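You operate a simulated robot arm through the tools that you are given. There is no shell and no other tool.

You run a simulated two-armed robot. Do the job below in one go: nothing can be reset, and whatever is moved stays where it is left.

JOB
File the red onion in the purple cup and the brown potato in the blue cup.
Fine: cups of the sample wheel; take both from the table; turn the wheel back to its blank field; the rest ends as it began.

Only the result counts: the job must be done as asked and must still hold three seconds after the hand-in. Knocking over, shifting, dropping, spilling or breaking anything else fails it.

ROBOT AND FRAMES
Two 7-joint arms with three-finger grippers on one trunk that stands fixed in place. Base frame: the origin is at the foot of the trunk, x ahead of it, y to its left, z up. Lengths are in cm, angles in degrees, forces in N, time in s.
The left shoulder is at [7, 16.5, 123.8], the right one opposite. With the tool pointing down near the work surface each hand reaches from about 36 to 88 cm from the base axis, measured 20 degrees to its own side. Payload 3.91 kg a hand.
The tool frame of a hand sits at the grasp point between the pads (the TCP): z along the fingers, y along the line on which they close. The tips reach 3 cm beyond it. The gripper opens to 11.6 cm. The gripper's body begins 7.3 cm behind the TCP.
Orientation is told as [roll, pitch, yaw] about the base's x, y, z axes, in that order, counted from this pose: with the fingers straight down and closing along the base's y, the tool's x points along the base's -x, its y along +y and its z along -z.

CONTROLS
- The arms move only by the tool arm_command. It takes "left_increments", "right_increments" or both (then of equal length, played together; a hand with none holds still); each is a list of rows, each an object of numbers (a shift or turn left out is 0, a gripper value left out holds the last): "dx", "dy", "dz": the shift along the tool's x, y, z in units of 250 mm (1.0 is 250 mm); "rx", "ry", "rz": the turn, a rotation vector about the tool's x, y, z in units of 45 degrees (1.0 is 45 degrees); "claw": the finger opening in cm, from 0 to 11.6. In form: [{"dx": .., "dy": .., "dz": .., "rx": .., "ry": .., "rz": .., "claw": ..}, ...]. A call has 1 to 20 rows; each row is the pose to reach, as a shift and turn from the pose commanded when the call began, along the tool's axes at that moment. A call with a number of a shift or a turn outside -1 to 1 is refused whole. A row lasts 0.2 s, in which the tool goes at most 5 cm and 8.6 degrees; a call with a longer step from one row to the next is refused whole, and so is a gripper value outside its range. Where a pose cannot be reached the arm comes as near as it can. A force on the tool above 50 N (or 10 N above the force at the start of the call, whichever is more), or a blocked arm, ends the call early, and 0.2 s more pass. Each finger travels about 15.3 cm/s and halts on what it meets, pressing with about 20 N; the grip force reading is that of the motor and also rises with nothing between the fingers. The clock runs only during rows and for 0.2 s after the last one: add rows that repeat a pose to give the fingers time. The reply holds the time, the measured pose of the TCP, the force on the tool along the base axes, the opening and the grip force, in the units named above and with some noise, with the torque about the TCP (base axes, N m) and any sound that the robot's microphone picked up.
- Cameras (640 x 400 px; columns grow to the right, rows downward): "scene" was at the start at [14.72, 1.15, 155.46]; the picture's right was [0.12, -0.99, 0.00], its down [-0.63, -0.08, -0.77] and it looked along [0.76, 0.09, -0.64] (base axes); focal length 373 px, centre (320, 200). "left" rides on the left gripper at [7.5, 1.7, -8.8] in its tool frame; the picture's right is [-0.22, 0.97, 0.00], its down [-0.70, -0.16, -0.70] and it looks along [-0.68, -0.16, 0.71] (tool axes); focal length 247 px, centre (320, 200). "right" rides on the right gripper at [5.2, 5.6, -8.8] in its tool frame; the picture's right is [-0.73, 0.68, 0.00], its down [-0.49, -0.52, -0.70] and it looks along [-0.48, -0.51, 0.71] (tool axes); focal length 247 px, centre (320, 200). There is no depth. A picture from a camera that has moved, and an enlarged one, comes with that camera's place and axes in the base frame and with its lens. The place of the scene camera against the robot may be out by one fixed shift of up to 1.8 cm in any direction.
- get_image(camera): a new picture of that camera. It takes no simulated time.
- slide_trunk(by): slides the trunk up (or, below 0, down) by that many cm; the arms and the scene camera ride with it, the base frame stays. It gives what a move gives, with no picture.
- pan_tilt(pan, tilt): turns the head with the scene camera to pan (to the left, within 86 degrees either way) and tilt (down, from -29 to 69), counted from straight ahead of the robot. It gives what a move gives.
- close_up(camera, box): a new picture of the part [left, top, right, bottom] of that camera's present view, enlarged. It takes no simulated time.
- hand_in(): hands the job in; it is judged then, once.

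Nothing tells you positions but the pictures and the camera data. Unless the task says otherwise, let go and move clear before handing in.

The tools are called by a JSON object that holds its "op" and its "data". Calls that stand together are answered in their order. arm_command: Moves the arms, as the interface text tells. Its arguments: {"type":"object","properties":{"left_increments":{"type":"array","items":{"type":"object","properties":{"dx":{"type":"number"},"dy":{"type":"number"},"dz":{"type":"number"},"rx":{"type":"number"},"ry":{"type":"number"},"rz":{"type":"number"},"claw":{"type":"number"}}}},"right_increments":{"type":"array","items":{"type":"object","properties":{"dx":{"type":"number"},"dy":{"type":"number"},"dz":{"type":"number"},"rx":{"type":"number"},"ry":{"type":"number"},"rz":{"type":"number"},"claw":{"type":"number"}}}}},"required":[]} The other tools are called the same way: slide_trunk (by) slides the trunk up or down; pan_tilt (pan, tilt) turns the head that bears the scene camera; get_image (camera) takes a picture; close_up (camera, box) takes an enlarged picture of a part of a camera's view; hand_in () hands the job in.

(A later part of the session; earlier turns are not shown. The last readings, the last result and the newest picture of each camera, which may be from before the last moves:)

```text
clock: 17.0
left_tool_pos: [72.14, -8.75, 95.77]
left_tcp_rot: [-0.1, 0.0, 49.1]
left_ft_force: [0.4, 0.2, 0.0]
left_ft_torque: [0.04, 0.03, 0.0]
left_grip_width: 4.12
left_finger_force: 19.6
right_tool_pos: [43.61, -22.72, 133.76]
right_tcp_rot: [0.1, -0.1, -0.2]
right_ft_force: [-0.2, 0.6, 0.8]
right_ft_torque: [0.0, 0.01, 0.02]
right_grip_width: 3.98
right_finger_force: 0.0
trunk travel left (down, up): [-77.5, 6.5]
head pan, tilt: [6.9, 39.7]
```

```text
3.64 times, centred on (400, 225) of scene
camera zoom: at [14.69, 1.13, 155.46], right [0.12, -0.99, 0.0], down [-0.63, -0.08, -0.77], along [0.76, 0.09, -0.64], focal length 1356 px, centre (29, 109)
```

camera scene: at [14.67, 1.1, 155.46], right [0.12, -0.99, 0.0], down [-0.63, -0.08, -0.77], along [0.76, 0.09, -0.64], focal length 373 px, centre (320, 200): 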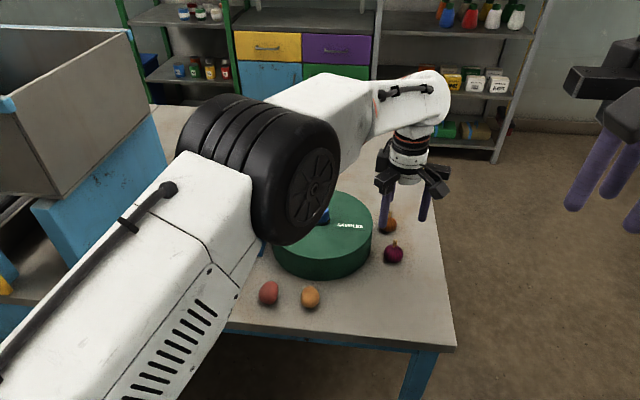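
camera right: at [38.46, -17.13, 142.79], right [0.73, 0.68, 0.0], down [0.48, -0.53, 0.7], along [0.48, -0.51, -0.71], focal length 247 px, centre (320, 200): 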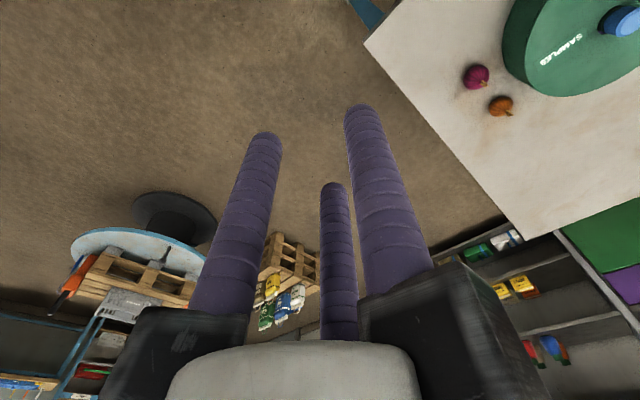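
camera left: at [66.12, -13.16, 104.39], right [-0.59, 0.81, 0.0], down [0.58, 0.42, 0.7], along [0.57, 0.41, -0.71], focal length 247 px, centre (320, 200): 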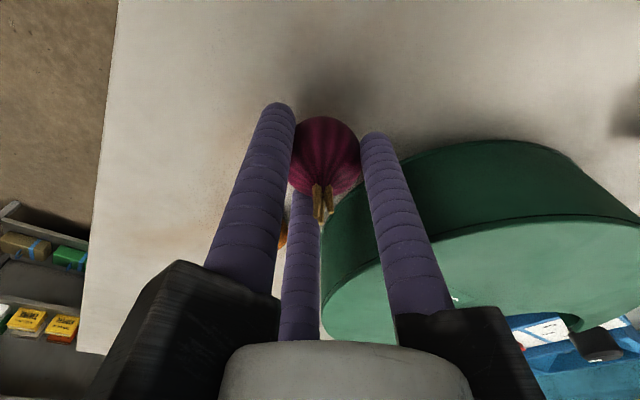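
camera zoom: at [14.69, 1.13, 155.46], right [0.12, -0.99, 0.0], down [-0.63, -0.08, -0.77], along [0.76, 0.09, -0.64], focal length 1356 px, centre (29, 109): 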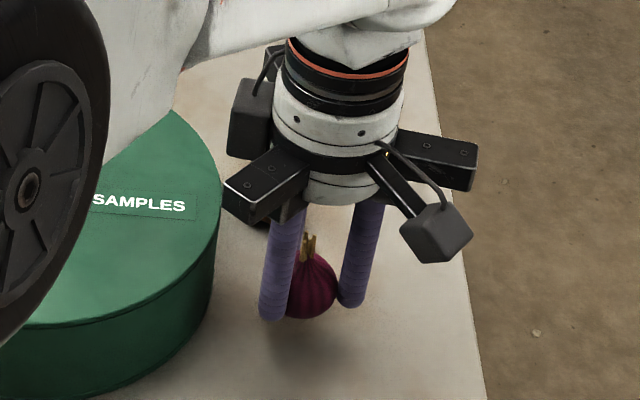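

The onion is held, with a 4.1 cm width. I'll lift it high, carry it over the window at [75.6, 14.7], and look before lowering.

{"op": "arm_command", "data": {"left_increments": [{"dz": -0.17, "claw": 3}, {"dz": -0.34, "claw": 3}, {"dz": -0.52, "dx": -0.05, "dy": 0.03, "claw": 3}, {"dz": -0.66, "dx": -0.16, "dy": 0.1, "rz": 0.15, "claw": 3}, {"dz": -0.66, "dx": -0.32, "dy": 0.2, "rz": 0.3, "claw": 3}, {"dz": -0.66, "dx": -0.48, "dy": 0.305, "rz": 0.47, "claw": 3}, {"dz": -0.66, "dx": -0.64, "dy": 0.408, "rz": 0.64, "claw": 3}, {"dz": -0.66, "dx": -0.8, "dy": 0.51, "rz": 0.8, "claw": 3}, {"dz": -0.66, "dx": -0.8, "dy": 0.51, "rz": 0.95, "claw": 3}, {"dz": -0.66, "dx": -0.8, "dy": 0.51, "rz": 1.0, "claw": 3}, {"dz": -0.66, "dx": -0.8, "dy": 0.51, "rz": 1.0, "claw": 3}]}}

{"op": "get_image", "data": {"camera": "left"}}

{"op": "get_image", "data": {"camera": "scene"}}

```text
clock: 19.4
left_tool_pos: [75.35, 14.81, 112.11]
left_tcp_rot: [0.0, 0.0, 3.9]
left_ft_force: [0.1, -0.6, -0.4]
left_ft_torque: [0.0, -0.01, 0.0]
left_grip_width: 4.12
left_finger_force: 19.9
right_tool_pos: [43.71, -22.69, 133.8]
right_tcp_rot: [0.1, -0.1, -0.1]
right_ft_force: [0.3, -1.1, -0.4]
right_ft_torque: [-0.01, -0.02, 0.03]
right_grip_width: 3.98
right_finger_force: 0.0
trunk travel left (down, up): [-77.5, 6.5]
head pan, tilt: [6.9, 39.7]
```

```text
taken
camera left: at [68.03, 16.15, 120.83], right [0.16, 0.99, 0.0], down [0.71, -0.11, 0.7], along [0.69, -0.11, -0.71], focal length 247 px, centre (320, 200)
```

left: 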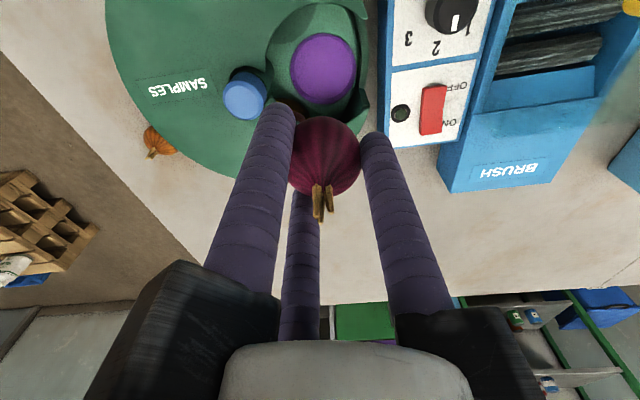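

```text
taken
camera scene: at [14.74, 1.22, 155.46], right [0.12, -0.99, 0.0], down [-0.63, -0.08, -0.77], along [0.76, 0.09, -0.64], focal length 373 px, centre (320, 200)
```

scene: 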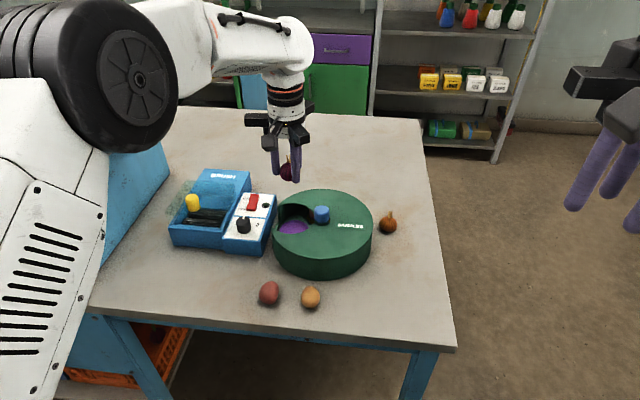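

{"op": "close_up", "data": {"camera": "left", "box": [220, 0, 400, 140]}}

{"op": "close_up", "data": {"camera": "scene", "box": [240, 130, 380, 280]}}

```text
2.86 times, centred on (310, 70) of left
camera zoom: at [68.03, 16.15, 120.83], right [0.16, 0.99, 0.0], down [0.71, -0.11, 0.7], along [0.69, -0.11, -0.71], focal length 706 px, centre (349, 571)
```

zoom: 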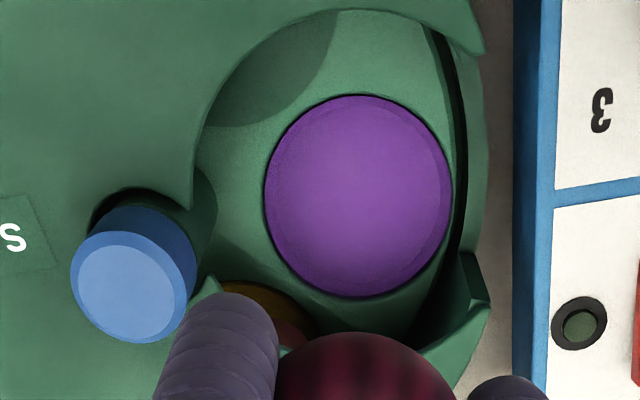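

```text
2.67 times, centred on (310, 205) of scene
camera zoom: at [14.74, 1.22, 155.46], right [0.12, -0.99, 0.0], down [-0.63, -0.08, -0.77], along [0.76, 0.09, -0.64], focal length 994 px, centre (347, 187)
```

zoom: 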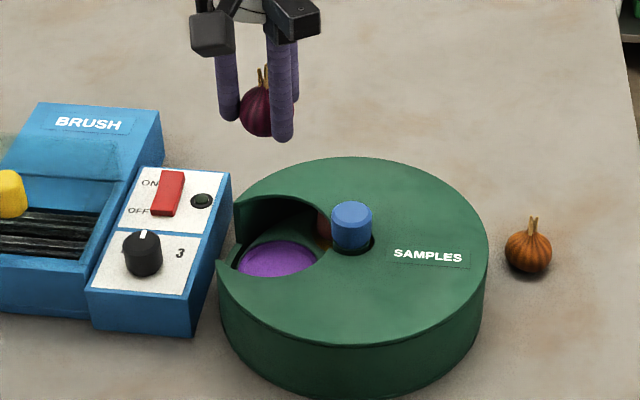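

Triangulating again, the purple cup floor is at about z 91.6 near [76.6, 15.1], and the window centre is near [75.6, 14.8] with a radius of about 5. I'll lower in stages between the two.

{"op": "arm_command", "data": {"left_increments": [{"dx": -0.034, "dy": 0.005, "dz": 0.1, "claw": 3}, {"dx": -0.034, "dy": 0.005, "dz": 0.2, "claw": 3}, {"dx": -0.034, "dy": 0.005, "dz": 0.3, "claw": 3}, {"dx": -0.034, "dy": 0.005, "dz": 0.4, "claw": 3}, {"dx": -0.034, "dy": 0.005, "dz": 0.44, "claw": 3}, {"dx": -0.034, "dy": 0.005, "dz": 0.44, "claw": 3}]}}

{"op": "get_image", "data": {"camera": "left"}}

{"op": "close_up", "data": {"camera": "scene", "box": [240, 130, 380, 280]}}

```text
clock: 20.8
left_tool_pos: [76.36, 14.67, 100.94]
left_tcp_rot: [-0.1, 0.1, 4.0]
left_ft_force: [0.4, 0.2, -0.5]
left_ft_torque: [0.02, 0.01, -0.01]
left_grip_width: 4.12
left_finger_force: 19.7
right_tool_pos: [43.63, -22.78, 133.92]
right_tcp_rot: [0.1, -0.1, -0.1]
right_ft_force: [-0.4, 0.5, -0.4]
right_ft_torque: [-0.02, -0.03, -0.01]
right_grip_width: 4.02
right_finger_force: 0.0
trunk travel left (down, up): [-77.5, 6.5]
head pan, tilt: [6.9, 39.7]
```

```text
taken
camera left: at [68.95, 16.04, 109.71], right [0.16, 0.99, 0.0], down [0.71, -0.11, 0.7], along [0.69, -0.11, -0.71], focal length 247 px, centre (320, 200)
```

left: 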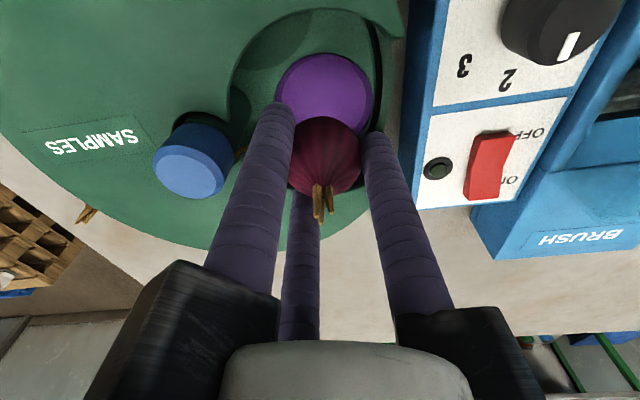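

```text
2.67 times, centred on (310, 205) of scene
camera zoom: at [14.7, 1.13, 155.46], right [0.12, -0.99, 0.0], down [-0.63, -0.08, -0.77], along [0.76, 0.09, -0.64], focal length 994 px, centre (347, 187)
```

zoom: 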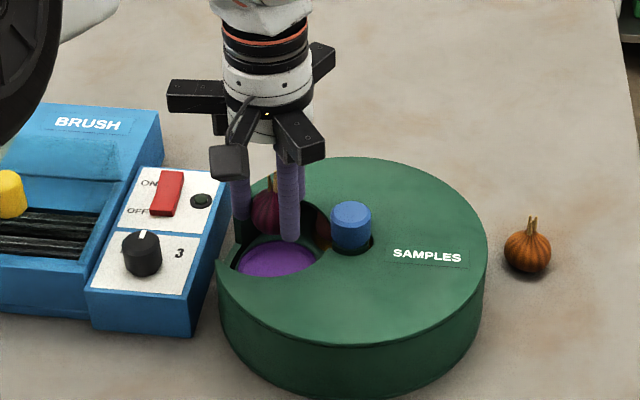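

{"op": "arm_command", "data": {"left_increments": [{"dx": 0.006, "dy": 0.008, "dz": 0.04, "claw": 3}, {"dx": 0.006, "dy": 0.008, "dz": 0.08, "claw": 3}, {"dx": 0.006, "dy": 0.008, "dz": 0.12, "claw": 3}, {"dx": 0.006, "dy": 0.008, "dz": 0.12, "claw": 3}]}}

{"op": "get_image", "data": {"camera": "left"}}

{"op": "close_up", "data": {"camera": "scene", "box": [240, 130, 380, 280]}}

```text
clock: 21.8
left_tool_pos: [76.35, 14.99, 98.03]
left_tcp_rot: [0.0, 0.0, 4.0]
left_ft_force: [-0.5, 1.0, 0.2]
left_ft_torque: [0.03, -0.02, 0.01]
left_grip_width: 4.1
left_finger_force: 19.8
right_tool_pos: [43.66, -22.7, 133.83]
right_tcp_rot: [0.1, -0.1, -0.2]
right_ft_force: [-0.5, 0.2, -1.1]
right_ft_torque: [0.01, 0.0, 0.01]
right_grip_width: 4.0
right_finger_force: 0.0
trunk travel left (down, up): [-77.5, 6.5]
head pan, tilt: [6.9, 39.7]
```

```text
taken
camera left: at [68.87, 16.36, 106.75], right [0.16, 0.99, 0.0], down [0.71, -0.11, 0.7], along [0.69, -0.11, -0.71], focal length 247 px, centre (320, 200)
```

left: 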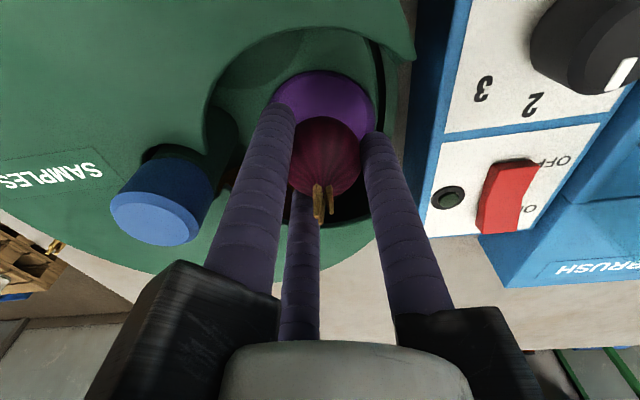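

```text
2.67 times, centred on (310, 205) of scene
camera zoom: at [14.71, 1.14, 155.46], right [0.12, -0.99, 0.0], down [-0.63, -0.08, -0.77], along [0.76, 0.09, -0.64], focal length 994 px, centre (347, 187)
```

zoom: 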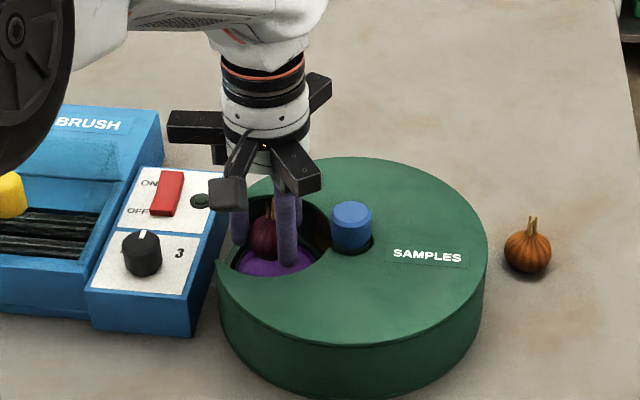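

{"op": "arm_command", "data": {"left_increments": [{"dz": 0.02, "claw": 3}, {"dz": 0.04, "claw": 3}, {"dz": 0.05, "claw": 3}, {"dz": 0.05, "claw": 3}]}}

{"op": "close_up", "data": {"camera": "scene", "box": [270, 160, 350, 250]}}

{"op": "close_up", "data": {"camera": "left", "box": [200, 20, 440, 240]}}

```text
clock: 22.8
left_tool_pos: [76.27, 15.09, 96.82]
left_tcp_rot: [0.0, 0.0, 4.0]
left_ft_force: [-0.4, -1.8, -0.5]
left_ft_torque: [0.0, 0.02, 0.02]
left_grip_width: 4.14
left_finger_force: 19.9
right_tool_pos: [43.69, -22.83, 133.9]
right_tcp_rot: [0.0, -0.1, -0.1]
right_ft_force: [-0.6, 0.1, -0.4]
right_ft_torque: [-0.01, 0.03, 0.03]
right_grip_width: 3.98
right_finger_force: 0.0
trunk travel left (down, up): [-77.5, 6.5]
head pan, tilt: [6.9, 39.7]
```

```text
4.44 times, centred on (310, 205) of scene
camera zoom: at [14.74, 1.14, 155.46], right [0.12, -0.99, 0.0], down [-0.63, -0.08, -0.77], along [0.76, 0.09, -0.64], focal length 1657 px, centre (364, 178)
```

zoom: 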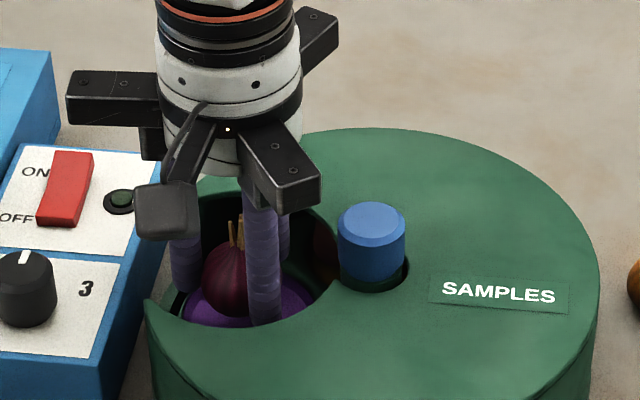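

```text
1.82 times, centred on (320, 130) of left
camera zoom: at [68.85, 16.44, 105.58], right [0.16, 0.99, 0.0], down [0.71, -0.11, 0.7], along [0.69, -0.11, -0.71], focal length 449 px, centre (320, 327)
```

zoom: 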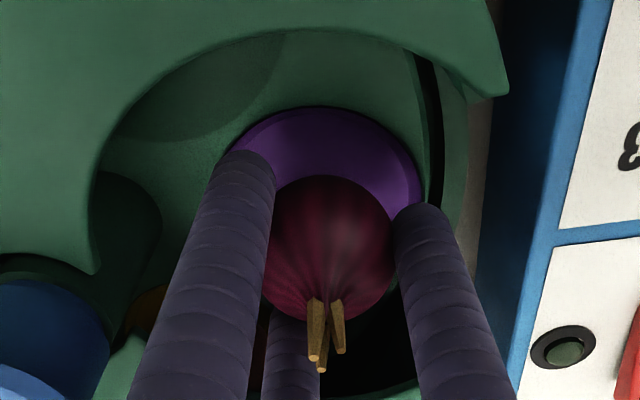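

{"op": "arm_command", "data": {"left_increments": [{"dz": 0.01, "claw": 3}, {"dz": 0.02, "claw": 3}, {"dz": 0.028, "claw": 3}, {"dz": 0.028, "claw": 3}]}}

{"op": "close_up", "data": {"camera": "left", "box": [200, 20, 440, 240]}}

```text
clock: 23.8
left_tool_pos: [76.26, 15.11, 96.23]
left_tcp_rot: [0.0, 0.0, 4.0]
left_ft_force: [0.3, 0.4, -0.6]
left_ft_torque: [-0.02, 0.0, 0.01]
left_grip_width: 4.13
left_finger_force: 20.2
right_tool_pos: [43.59, -22.72, 133.83]
right_tcp_rot: [0.1, 0.0, -0.2]
right_ft_force: [-1.3, 0.6, -0.8]
right_ft_torque: [-0.02, 0.02, 0.03]
right_grip_width: 3.99
right_finger_force: 0.0
trunk travel left (down, up): [-77.5, 6.5]
head pan, tilt: [6.9, 39.7]
```

```text
1.82 times, centred on (320, 130) of left
camera zoom: at [68.84, 16.43, 104.92], right [0.16, 0.99, 0.0], down [0.71, -0.11, 0.7], along [0.69, -0.11, -0.71], focal length 449 px, centre (320, 327)
```

zoom: 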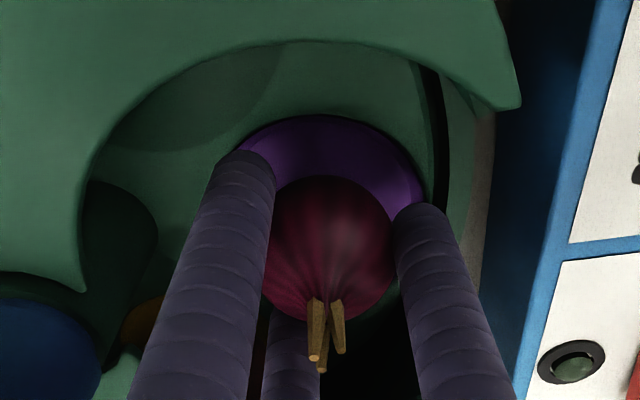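

No contact yet, and the onion hangs barely above the cup floor. I'll open just enough to release it and withdraw straight up.

{"op": "arm_command", "data": {"left_increments": [{"claw": 4.5}, {"claw": 5.0}, {"claw": 5.0}, {"dz": -0.03, "claw": 5.0}, {"dz": -0.08, "claw": 5.0}, {"dz": -0.16, "claw": 5.0}, {"dz": -0.3, "claw": 5.0}, {"dz": -0.45, "claw": 5.0}, {"dz": -0.6, "claw": 5.0}, {"dz": -0.6, "claw": 7.0}]}}

{"op": "get_image", "data": {"camera": "left"}}

{"op": "close_up", "data": {"camera": "scene", "box": [270, 160, 350, 250]}}

```text
clock: 26.0
left_tool_pos: [76.15, 15.1, 111.2]
left_tcp_rot: [0.0, 0.0, 4.1]
left_ft_force: [0.4, -0.5, 0.1]
left_ft_torque: [-0.01, 0.02, -0.04]
left_grip_width: 6.99
left_finger_force: 0.0
right_tool_pos: [43.66, -22.74, 133.73]
right_tcp_rot: [0.0, 0.0, -0.2]
right_ft_force: [-0.4, 0.5, -0.3]
right_ft_torque: [0.0, 0.01, -0.01]
right_grip_width: 3.98
right_finger_force: 0.1
trunk travel left (down, up): [-77.5, 6.5]
head pan, tilt: [6.9, 39.7]
```

```text
taken
camera left: at [68.78, 16.42, 119.94], right [0.16, 0.99, 0.0], down [0.71, -0.11, 0.7], along [0.69, -0.11, -0.71], focal length 247 px, centre (320, 200)
```

left: 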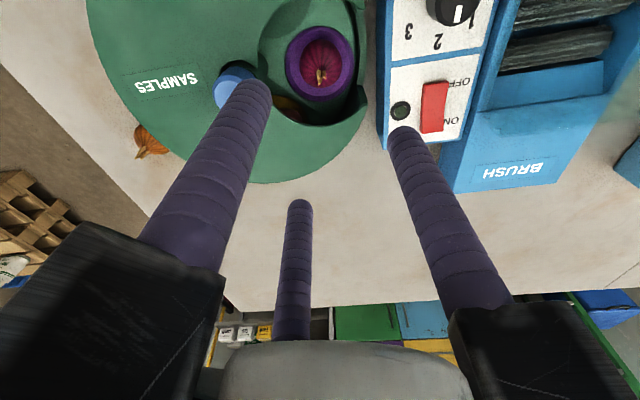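

```text
4.44 times, centred on (310, 205) of scene
camera zoom: at [14.77, 1.16, 155.45], right [0.12, -0.99, 0.0], down [-0.63, -0.08, -0.77], along [0.76, 0.09, -0.64], focal length 1657 px, centre (364, 178)
```

zoom: 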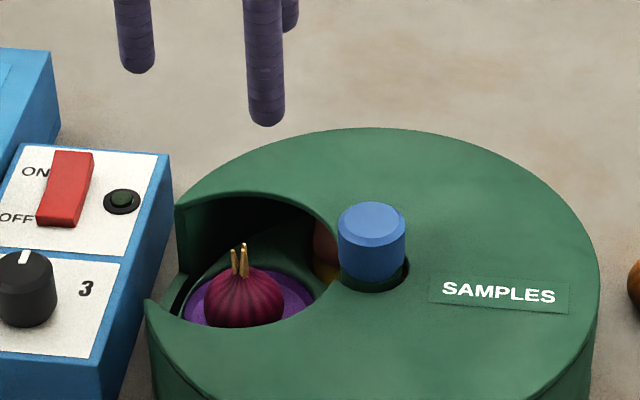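

The red onion sits in the purple cup. Before turning, I'll check whether its stem clears the underside of the lid.

{"op": "close_up", "data": {"camera": "left", "box": [220, 0, 400, 140]}}

{"op": "close_up", "data": {"camera": "scene", "box": [285, 195, 335, 240]}}

```text
2.86 times, centred on (310, 70) of left
camera zoom: at [68.78, 16.42, 119.94], right [0.16, 0.99, 0.0], down [0.71, -0.11, 0.7], along [0.69, -0.11, -0.71], focal length 706 px, centre (349, 571)
```

zoom: 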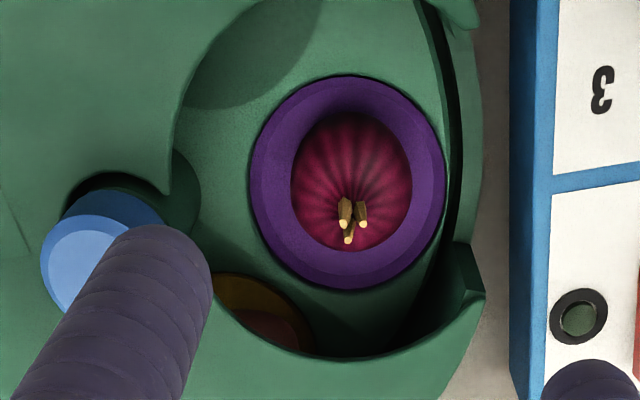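

```text
8.89 times, centred on (310, 218) of scene
camera zoom: at [14.77, 1.16, 155.45], right [0.12, -0.99, 0.0], down [-0.63, -0.08, -0.77], along [0.76, 0.09, -0.64], focal length 3314 px, centre (409, 44)
```

zoom: 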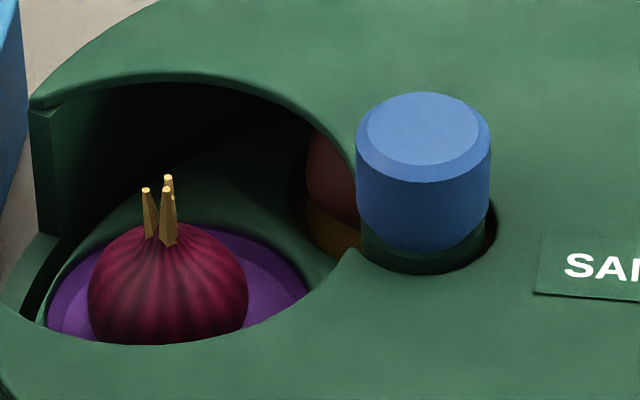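

The onion stands upright, its stem about level with the lid plane. I'll turn slowly and watch. Blue is most likely two fields further counter-clockwise, so I'm going back over the knob with the hand wound clockwise.

{"op": "arm_command", "data": {"left_increments": [{"dx": 0.01, "dy": -0.06, "rz": 0.16, "claw": 8}, {"dx": 0.02, "dy": -0.14, "rz": 0.33, "claw": 8}, {"dx": 0.044, "dy": -0.278, "rz": 0.5, "claw": 8}, {"dx": 0.044, "dy": -0.278, "dz": 0.05, "rz": 0.67, "claw": 8}, {"dx": 0.044, "dy": -0.278, "dz": 0.15, "rz": 0.84, "claw": 8}, {"dx": 0.044, "dy": -0.278, "dz": 0.25, "rz": 1.0, "claw": 8}, {"dx": 0.044, "dy": -0.278, "dz": 0.28, "rz": 1.0, "claw": 8}, {"dx": 0.044, "dy": -0.278, "dz": 0.28, "rz": 1.0, "claw": 8}]}}

{"op": "close_up", "data": {"camera": "left", "box": [200, 0, 440, 200]}}

```text
clock: 27.8
left_tool_pos: [75.6, 8.03, 104.11]
left_tcp_rot: [0.0, 0.0, -41.0]
left_ft_force: [0.5, 1.1, 0.7]
left_ft_torque: [-0.02, 0.01, -0.01]
left_grip_width: 7.99
left_finger_force: 0.1
right_tool_pos: [43.63, -22.72, 133.86]
right_tcp_rot: [0.1, -0.1, -0.1]
right_ft_force: [0.4, -0.3, -0.3]
right_ft_torque: [0.04, -0.01, 0.01]
right_grip_width: 3.97
right_finger_force: 0.0
trunk travel left (down, up): [-77.5, 6.5]
head pan, tilt: [6.9, 39.7]
```

```text
2.00 times, centred on (320, 100) of left
camera zoom: at [71.22, 14.28, 112.83], right [0.81, 0.59, 0.0], down [0.42, -0.58, 0.7], along [0.41, -0.57, -0.71], focal length 494 px, centre (320, 400)
```

zoom: 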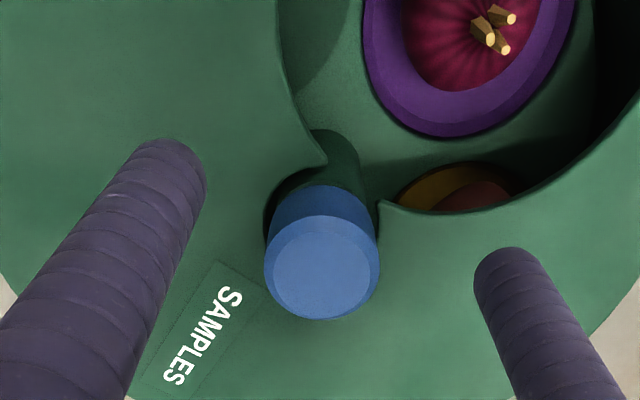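

{"op": "arm_command", "data": {"left_increments": [{"dx": 0.005, "dz": 0.06, "claw": 8}, {"dx": 0.005, "dz": 0.128, "claw": 8}, {"dx": 0.005, "dz": 0.128, "claw": 6}, {"dx": 0.005, "dz": 0.128, "claw": 4.5}, {"dx": 0.005, "dz": 0.128, "claw": 2}, {"dx": 0.005, "dz": 0.128, "claw": 2}, {"dx": 0.005, "dz": 0.128, "claw": 2}]}}

```text
clock: 29.4
left_tool_pos: [75.48, 8.21, 100.82]
left_tcp_rot: [0.0, 0.0, -40.9]
left_ft_force: [2.8, 4.2, 1.8]
left_ft_torque: [0.47, 0.02, 0.01]
left_grip_width: 3.36
left_finger_force: 44.9
right_tool_pos: [43.64, -22.7, 133.9]
right_tcp_rot: [0.1, -0.1, 0.0]
right_ft_force: [-0.8, 0.9, 0.6]
right_ft_torque: [0.02, 0.01, -0.01]
right_grip_width: 3.99
right_finger_force: 0.0
trunk travel left (down, up): [-77.5, 6.5]
head pan, tilt: [6.9, 39.7]
```

{"op": "arm_command", "data": {"left_increments": [{"rz": -0.08, "claw": 2}, {"rz": -0.16, "claw": 2}, {"rz": -0.24, "claw": 2}, {"rz": -0.32, "claw": 2}, {"rz": -0.4, "claw": 2}, {"rz": -0.48, "claw": 2}, {"rz": -0.48, "claw": 2}]}}

{"op": "get_image", "data": {"camera": "left"}}

{"op": "close_up", "data": {"camera": "scene", "box": [270, 170, 350, 250]}}

```text
clock: 31.0
left_tool_pos: [75.59, 8.1, 100.87]
left_tcp_rot: [-0.1, 0.1, -19.4]
left_ft_force: [-8.1, 2.0, -10.5]
left_ft_torque: [-0.11, -0.08, -0.02]
left_grip_width: 3.36
left_finger_force: 45.2
right_tool_pos: [43.66, -22.7, 133.7]
right_tcp_rot: [0.1, 0.0, -0.2]
right_ft_force: [-0.6, 0.2, -0.6]
right_ft_torque: [0.01, 0.0, 0.0]
right_grip_width: 4.01
right_finger_force: 0.1
trunk travel left (down, up): [-77.5, 6.5]
head pan, tilt: [6.9, 39.7]
```

```text
taken
camera left: at [69.18, 12.4, 109.59], right [0.53, 0.84, 0.0], down [0.61, -0.38, 0.7], along [0.59, -0.37, -0.72], focal length 247 px, centre (320, 200)
```

left: 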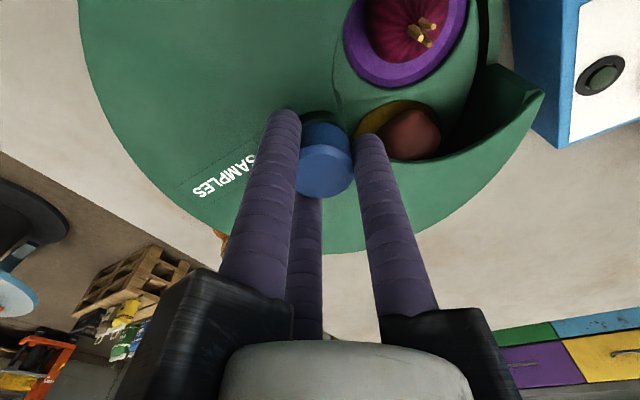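

```text
5.00 times, centred on (310, 210) of scene
camera zoom: at [14.73, 1.2, 155.45], right [0.12, -0.99, 0.0], down [-0.63, -0.08, -0.77], along [0.76, 0.09, -0.64], focal length 1864 px, centre (370, 150)
```

zoom: 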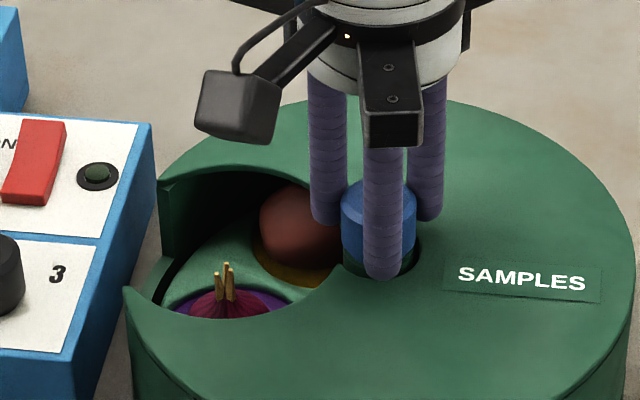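

{"op": "arm_command", "data": {"left_increments": [{"rz": -0.06, "claw": 2}, {"rz": -0.12, "claw": 2}, {"rz": -0.18, "claw": 2}, {"rz": -0.24, "claw": 2}, {"rz": -0.24, "claw": 2}]}}

{"op": "close_up", "data": {"camera": "left", "box": [280, 0, 480, 180]}}

{"op": "close_up", "data": {"camera": "scene", "box": [270, 170, 350, 250]}}

```text
clock: 32.2
left_tool_pos: [75.43, 8.2, 100.82]
left_tcp_rot: [0.0, 0.2, -8.6]
left_ft_force: [-16.1, 0.6, -21.6]
left_ft_torque: [-0.47, 0.45, 0.04]
left_grip_width: 3.34
left_finger_force: 44.9
right_tool_pos: [43.63, -22.76, 133.85]
right_tcp_rot: [0.1, 0.0, -0.2]
right_ft_force: [0.1, -0.3, -0.1]
right_ft_torque: [0.0, -0.01, -0.01]
right_grip_width: 4.0
right_finger_force: 0.0
trunk travel left (down, up): [-77.5, 6.5]
head pan, tilt: [6.9, 39.7]
```

```text
2.22 times, centred on (380, 90) of left
camera zoom: at [68.55, 11.12, 109.6], right [0.37, 0.93, 0.0], down [0.67, -0.26, 0.7], along [0.65, -0.26, -0.72], focal length 549 px, centre (187, 444)
```

zoom: 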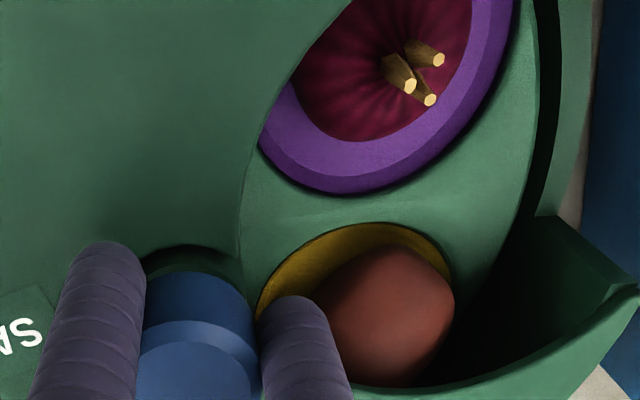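

```text
5.00 times, centred on (310, 210) of scene
camera zoom: at [14.77, 1.18, 155.44], right [0.12, -0.99, 0.0], down [-0.63, -0.08, -0.77], along [0.76, 0.09, -0.64], focal length 1864 px, centre (370, 150)
```

zoom: 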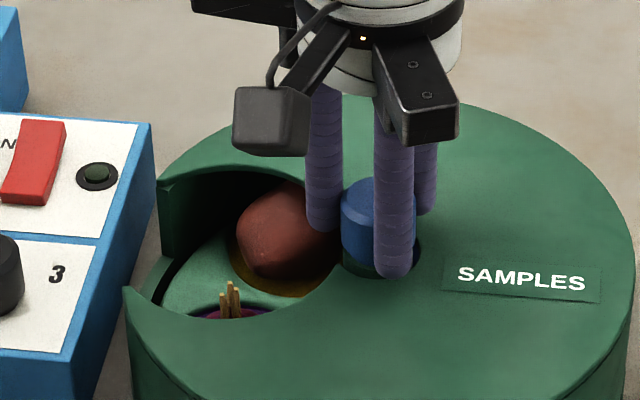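

{"op": "arm_command", "data": {"left_increments": [{"claw": 5}, {"claw": 6}, {"claw": 6}, {"claw": 4}, {"claw": 2}, {"claw": 2}, {"claw": 2}]}}

{"op": "close_up", "data": {"camera": "left", "box": [280, 0, 480, 180]}}

```text
clock: 33.8
left_tool_pos: [75.59, 8.28, 101.06]
left_tcp_rot: [-0.1, -0.1, -8.6]
left_ft_force: [-5.7, 0.8, 2.0]
left_ft_torque: [0.22, 0.22, 0.03]
left_grip_width: 3.36
left_finger_force: 44.6
right_tool_pos: [43.52, -22.75, 133.89]
right_tcp_rot: [0.2, -0.1, -0.1]
right_ft_force: [-0.3, -0.1, 0.1]
right_ft_torque: [0.01, 0.0, 0.02]
right_grip_width: 4.01
right_finger_force: 0.1
trunk travel left (down, up): [-77.5, 6.5]
head pan, tilt: [6.9, 39.7]
```

```text
2.22 times, centred on (380, 90) of left
camera zoom: at [68.5, 11.11, 109.81], right [0.37, 0.93, 0.0], down [0.66, -0.26, 0.7], along [0.65, -0.26, -0.71], focal length 549 px, centre (187, 444)
```

zoom: 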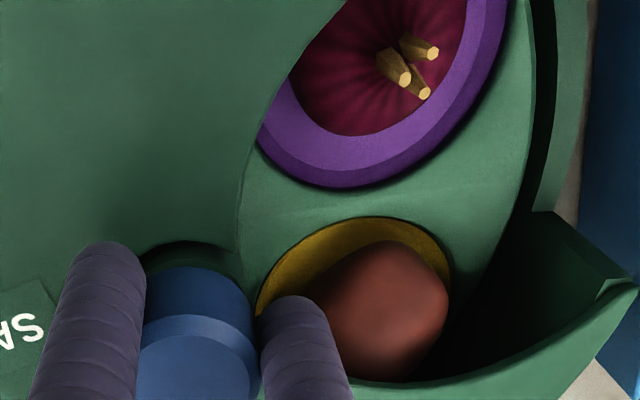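

Regrasping relieved the load and the wheel stayed put. I'll continue slowly as the onion's stem approaches the near edge of the window.

{"op": "arm_command", "data": {"left_increments": [{"rz": -0.06, "claw": 2}, {"rz": -0.12, "claw": 2}, {"rz": -0.18, "claw": 2}, {"rz": -0.24, "claw": 2}, {"rz": -0.24, "claw": 2}]}}

{"op": "close_up", "data": {"camera": "left", "box": [280, 0, 480, 180]}}

{"op": "close_up", "data": {"camera": "scene", "box": [270, 170, 350, 250]}}

```text
clock: 35.0
left_tool_pos: [75.61, 8.16, 101.1]
left_tcp_rot: [0.0, 0.0, 2.2]
left_ft_force: [-6.5, 1.3, -1.0]
left_ft_torque: [0.07, -0.1, 0.05]
left_grip_width: 3.36
left_finger_force: 45.5
right_tool_pos: [43.56, -22.66, 133.76]
right_tcp_rot: [0.1, -0.1, -0.1]
right_ft_force: [-0.3, 0.4, 0.1]
right_ft_torque: [0.01, 0.05, 0.03]
right_grip_width: 3.99
right_finger_force: 0.1
trunk travel left (down, up): [-77.5, 6.5]
head pan, tilt: [6.9, 39.7]
```

```text
2.22 times, centred on (380, 90) of left
camera zoom: at [68.1, 9.73, 109.81], right [0.19, 0.98, 0.0], down [0.7, -0.13, 0.7], along [0.69, -0.13, -0.71], focal length 549 px, centre (187, 444)
```

zoom: 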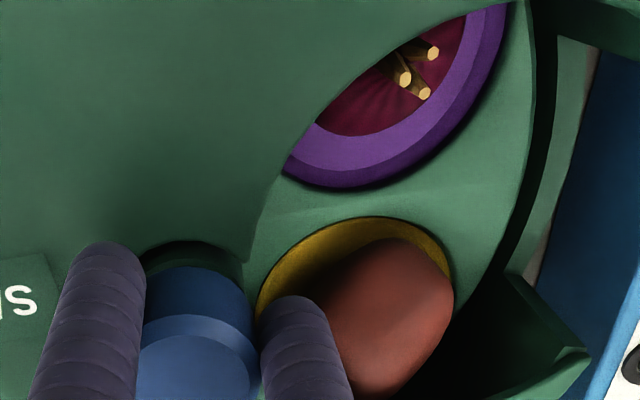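

```text
5.00 times, centred on (310, 210) of scene
camera zoom: at [14.65, 1.16, 155.46], right [0.12, -0.99, 0.0], down [-0.63, -0.08, -0.77], along [0.76, 0.09, -0.64], focal length 1864 px, centre (370, 150)
```

zoom: 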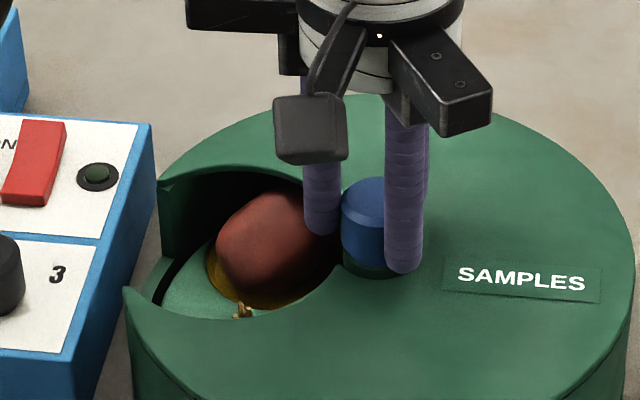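

{"op": "arm_command", "data": {"left_increments": [{"rz": -0.05, "claw": 2}, {"rz": -0.1, "claw": 2}, {"rz": -0.15, "claw": 2}, {"rz": -0.2, "claw": 2}, {"rz": -0.2, "claw": 2}]}}

{"op": "close_up", "data": {"camera": "left", "box": [280, 0, 480, 180]}}

{"op": "close_up", "data": {"camera": "scene", "box": [270, 170, 350, 250]}}

```text
clock: 36.2
left_tool_pos: [75.51, 8.09, 101.12]
left_tcp_rot: [0.0, 0.1, 11.2]
left_ft_force: [-6.8, 3.0, 0.0]
left_ft_torque: [0.1, 0.64, 0.0]
left_grip_width: 3.33
left_finger_force: 45.1
right_tool_pos: [43.58, -22.71, 133.91]
right_tcp_rot: [0.0, -0.1, -0.1]
right_ft_force: [0.9, 0.2, -0.5]
right_ft_torque: [0.01, 0.0, -0.04]
right_grip_width: 3.98
right_finger_force: 0.0
trunk travel left (down, up): [-77.5, 6.5]
head pan, tilt: [6.9, 39.7]
```

```text
2.22 times, centred on (380, 90) of left
camera zoom: at [67.97, 8.54, 109.81], right [0.03, 1.0, 0.0], down [0.71, -0.02, 0.7], along [0.7, -0.02, -0.71], focal length 549 px, centre (187, 444)
```

zoom: 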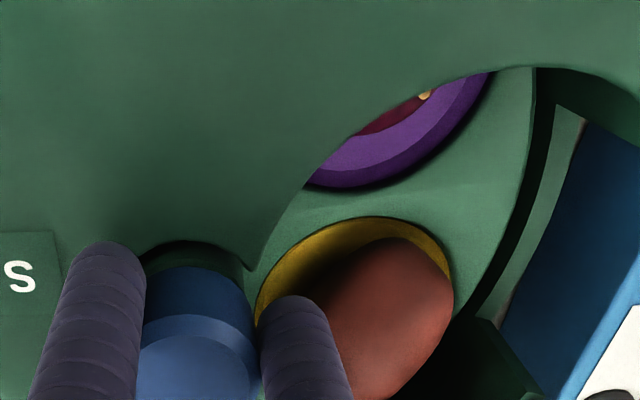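

```text
5.00 times, centred on (310, 210) of scene
camera zoom: at [14.6, 1.18, 155.47], right [0.12, -0.99, 0.0], down [-0.63, -0.08, -0.77], along [0.76, 0.09, -0.64], focal length 1864 px, centre (370, 150)
```

zoom: 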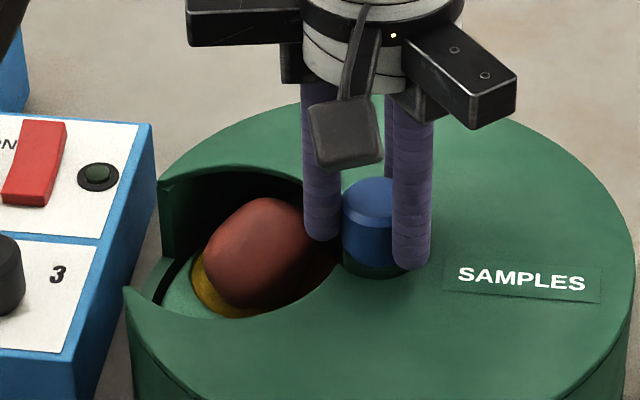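

The stem slipped under the lid with no load. I'll continue turning in this stroke.

{"op": "arm_command", "data": {"left_increments": [{"rz": -0.1, "claw": 2}, {"rz": -0.2, "claw": 2}, {"rz": -0.3, "claw": 2}, {"rz": -0.4, "claw": 2}, {"rz": -0.5, "claw": 2}, {"rz": -0.6, "claw": 2}, {"rz": -0.7, "claw": 2}, {"rz": -0.8, "claw": 2}, {"rz": -0.8, "claw": 2}]}}

{"op": "close_up", "data": {"camera": "left", "box": [280, 0, 480, 180]}}

{"op": "close_up", "data": {"camera": "scene", "box": [270, 170, 350, 250]}}

```text
clock: 38.2
left_tool_pos: [75.48, 8.24, 101.05]
left_tcp_rot: [-0.1, 0.0, 47.2]
left_ft_force: [-9.3, 0.7, 0.0]
left_ft_torque: [0.04, 0.65, -0.54]
left_grip_width: 3.33
left_finger_force: 45.3
right_tool_pos: [43.47, -22.64, 133.91]
right_tcp_rot: [0.0, 0.0, -0.2]
right_ft_force: [0.1, -0.5, 0.4]
right_ft_torque: [0.05, -0.02, 0.01]
right_grip_width: 4.02
right_finger_force: 0.1
trunk travel left (down, up): [-77.5, 6.5]
head pan, tilt: [6.9, 39.7]
```

```text
2.22 times, centred on (380, 90) of left
camera zoom: at [69.3, 4.0, 109.81], right [-0.56, 0.83, 0.0], down [0.59, 0.4, 0.7], along [0.58, 0.39, -0.71], focal length 549 px, centre (187, 444)
```

zoom: 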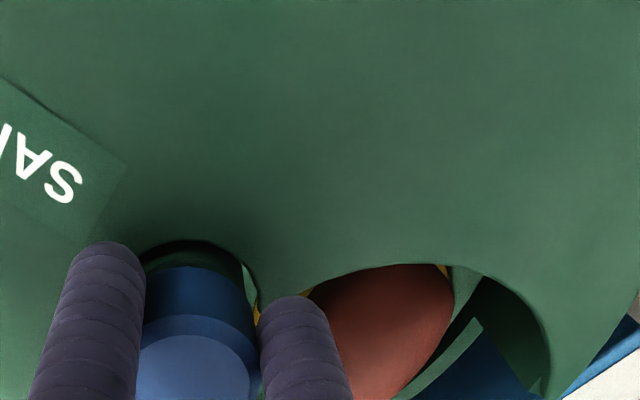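

```text
5.00 times, centred on (310, 210) of scene
camera zoom: at [14.56, 1.13, 155.48], right [0.12, -0.99, 0.0], down [-0.63, -0.08, -0.77], along [0.76, 0.09, -0.64], focal length 1864 px, centre (370, 150)
```

zoom: 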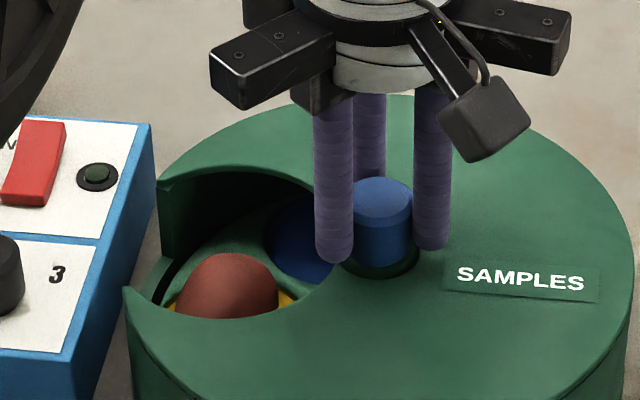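

The blue cup is next and looks empty. I'll release, rewind the hand around the knob, and regrasp.

{"op": "arm_command", "data": {"left_increments": [{"claw": 5}, {"claw": 6.5}, {"claw": 6.5}, {"rz": 0.17, "claw": 6.5}, {"rz": 0.34, "claw": 6.5}, {"rz": 0.51, "claw": 6.5}, {"rz": 0.68, "claw": 6.5}, {"rz": 0.85, "claw": 6.5}, {"rz": 1.0, "claw": 6.5}, {"rz": 1.0, "claw": 6.5}]}}

{"op": "arm_command", "data": {"left_increments": [{"rz": 0.15, "claw": 6.5}, {"rz": 0.3, "claw": 6.5}, {"rz": 0.45, "claw": 6.5}, {"rz": 0.61, "claw": 6.5}, {"rz": 0.61, "claw": 6.5}]}}

{"op": "get_image", "data": {"camera": "left"}}

{"op": "close_up", "data": {"camera": "scene", "box": [270, 170, 350, 250]}}

```text
clock: 40.4
left_tool_pos: [75.63, 8.21, 101.02]
left_tcp_rot: [0.0, 0.0, 2.1]
left_ft_force: [0.3, -0.1, -0.5]
left_ft_torque: [0.02, 0.05, -0.03]
left_grip_width: 6.49
left_finger_force: 0.1
right_tool_pos: [43.71, -22.7, 133.87]
right_tcp_rot: [0.0, -0.1, -0.1]
right_ft_force: [-0.1, 0.3, 0.2]
right_ft_torque: [0.02, -0.01, 0.0]
right_grip_width: 4.0
right_finger_force: 0.1
trunk travel left (down, up): [-77.5, 6.5]
head pan, tilt: [6.9, 39.7]
```

```text
clock: 41.6
left_tool_pos: [75.64, 8.1, 101.13]
left_tcp_rot: [0.0, 0.1, -25.2]
left_ft_force: [-0.5, 0.1, 0.3]
left_ft_torque: [-0.01, -0.04, -0.01]
left_grip_width: 6.5
left_finger_force: 0.0
right_tool_pos: [43.57, -22.73, 133.71]
right_tcp_rot: [0.1, -0.3, -0.1]
right_ft_force: [0.1, 0.7, -0.2]
right_ft_torque: [-0.04, 0.0, 0.01]
right_grip_width: 3.99
right_finger_force: 0.1
trunk travel left (down, up): [-77.5, 6.5]
head pan, tilt: [6.9, 39.7]
```

```text
taken
camera left: at [69.8, 13.02, 109.77], right [0.62, 0.79, 0.0], down [0.56, -0.44, 0.7], along [0.55, -0.43, -0.71], focal length 247 px, centre (320, 200)
```

left: 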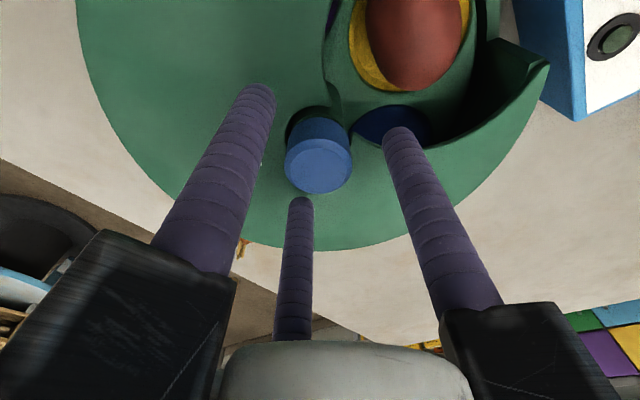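

```text
5.00 times, centred on (310, 210) of scene
camera zoom: at [14.73, 1.13, 155.46], right [0.12, -0.99, 0.0], down [-0.63, -0.08, -0.77], along [0.76, 0.09, -0.64], focal length 1864 px, centre (370, 150)
```

zoom: 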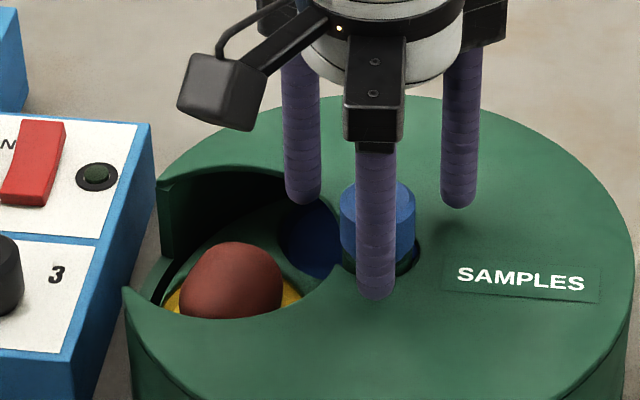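

{"op": "close_up", "data": {"camera": "left", "box": [300, 0, 500, 160]}}

{"op": "close_up", "data": {"camera": "scene", "box": [285, 195, 335, 240]}}

```text
2.50 times, centred on (400, 80) of left
camera zoom: at [69.8, 13.02, 109.77], right [0.62, 0.79, 0.0], down [0.56, -0.44, 0.7], along [0.55, -0.43, -0.71], focal length 617 px, centre (120, 500)
```

zoom: 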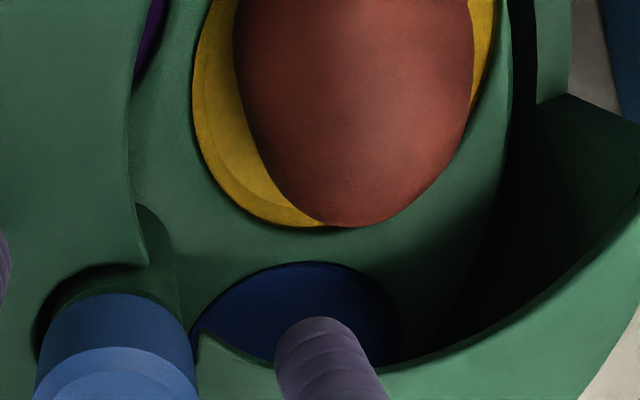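

```text
8.89 times, centred on (310, 218) of scene
camera zoom: at [14.73, 1.13, 155.46], right [0.12, -0.99, 0.0], down [-0.63, -0.08, -0.77], along [0.76, 0.09, -0.64], focal length 3314 px, centre (409, 44)
```

zoom: 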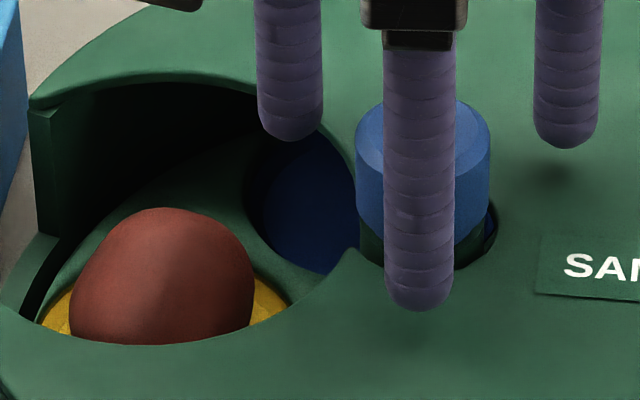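

The sample in the yellow cup sits below lid level, and the wheel seems to have settled back a few degrees on release, possibly into a detent. I'll regrasp and turn about 72° more to bring blue into the window.

{"op": "arm_command", "data": {"left_increments": [{"claw": 5}, {"claw": 3.5}, {"claw": 2}, {"claw": 2}, {"claw": 2}, {"rz": -0.08, "claw": 2}, {"rz": -0.16, "claw": 2}, {"rz": -0.24, "claw": 2}, {"rz": -0.32, "claw": 2}, {"rz": -0.4, "claw": 2}, {"rz": -0.48, "claw": 2}, {"rz": -0.56, "claw": 2}, {"rz": -0.64, "claw": 2}, {"rz": -0.64, "claw": 2}]}}

{"op": "get_image", "data": {"camera": "left"}}

{"op": "close_up", "data": {"camera": "scene", "box": [270, 170, 350, 250]}}

```text
clock: 44.6
left_tool_pos: [75.53, 8.13, 101.2]
left_tcp_rot: [0.0, 0.0, 3.6]
left_ft_force: [-9.6, 1.6, -1.7]
left_ft_torque: [0.22, 0.41, -0.13]
left_grip_width: 3.33
left_finger_force: 45.0
right_tool_pos: [43.41, -22.84, 133.9]
right_tcp_rot: [0.1, -0.2, -0.2]
right_ft_force: [0.6, -0.2, 0.4]
right_ft_torque: [0.02, -0.05, 0.01]
right_grip_width: 4.01
right_finger_force: 0.0
trunk travel left (down, up): [-77.5, 6.5]
head pan, tilt: [6.9, 39.7]
```

```text
taken
camera left: at [68.06, 9.54, 109.8], right [0.16, 0.99, 0.0], down [0.7, -0.12, 0.7], along [0.69, -0.11, -0.71], focal length 247 px, centre (320, 200)
```

left: 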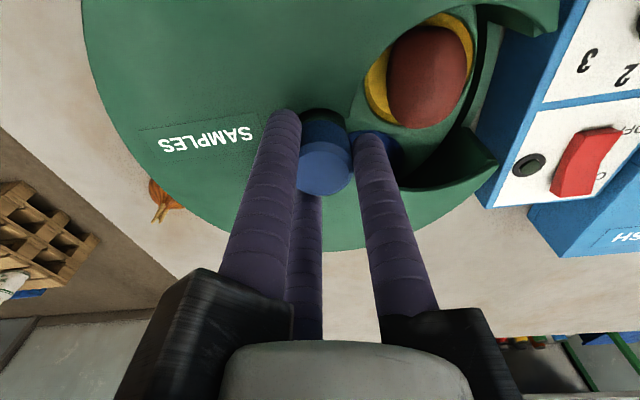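

```text
5.00 times, centred on (310, 210) of scene
camera zoom: at [14.57, 1.17, 155.47], right [0.12, -0.99, 0.0], down [-0.63, -0.08, -0.77], along [0.76, 0.09, -0.64], focal length 1864 px, centre (370, 150)
```

zoom: 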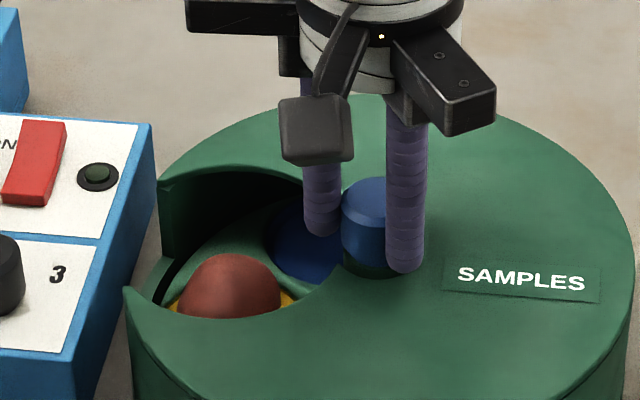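

The tool turned 29° but the wheel only moved a few degrees, so something is blocking it in this direction. I'll look closely before applying any more torque.

{"op": "close_up", "data": {"camera": "left", "box": [330, 0, 510, 150]}}

{"op": "close_up", "data": {"camera": "scene", "box": [285, 195, 335, 240]}}

```text
2.67 times, centred on (420, 75) of left
camera zoom: at [68.06, 9.54, 109.8], right [0.16, 0.99, 0.0], down [0.7, -0.12, 0.7], along [0.69, -0.11, -0.71], focal length 659 px, centre (53, 533)
```

zoom: 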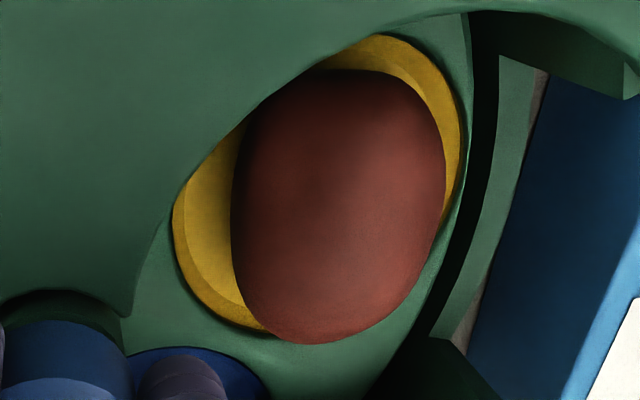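

```text
8.89 times, centred on (310, 218) of scene
camera zoom: at [14.57, 1.17, 155.47], right [0.12, -0.99, 0.0], down [-0.63, -0.08, -0.77], along [0.76, 0.09, -0.64], focal length 3314 px, centre (409, 44)
```

zoom: 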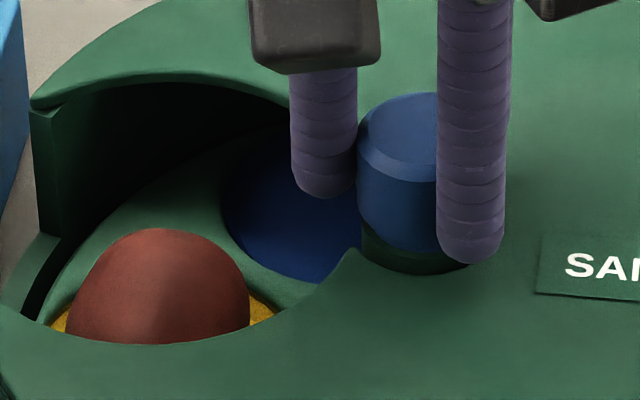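

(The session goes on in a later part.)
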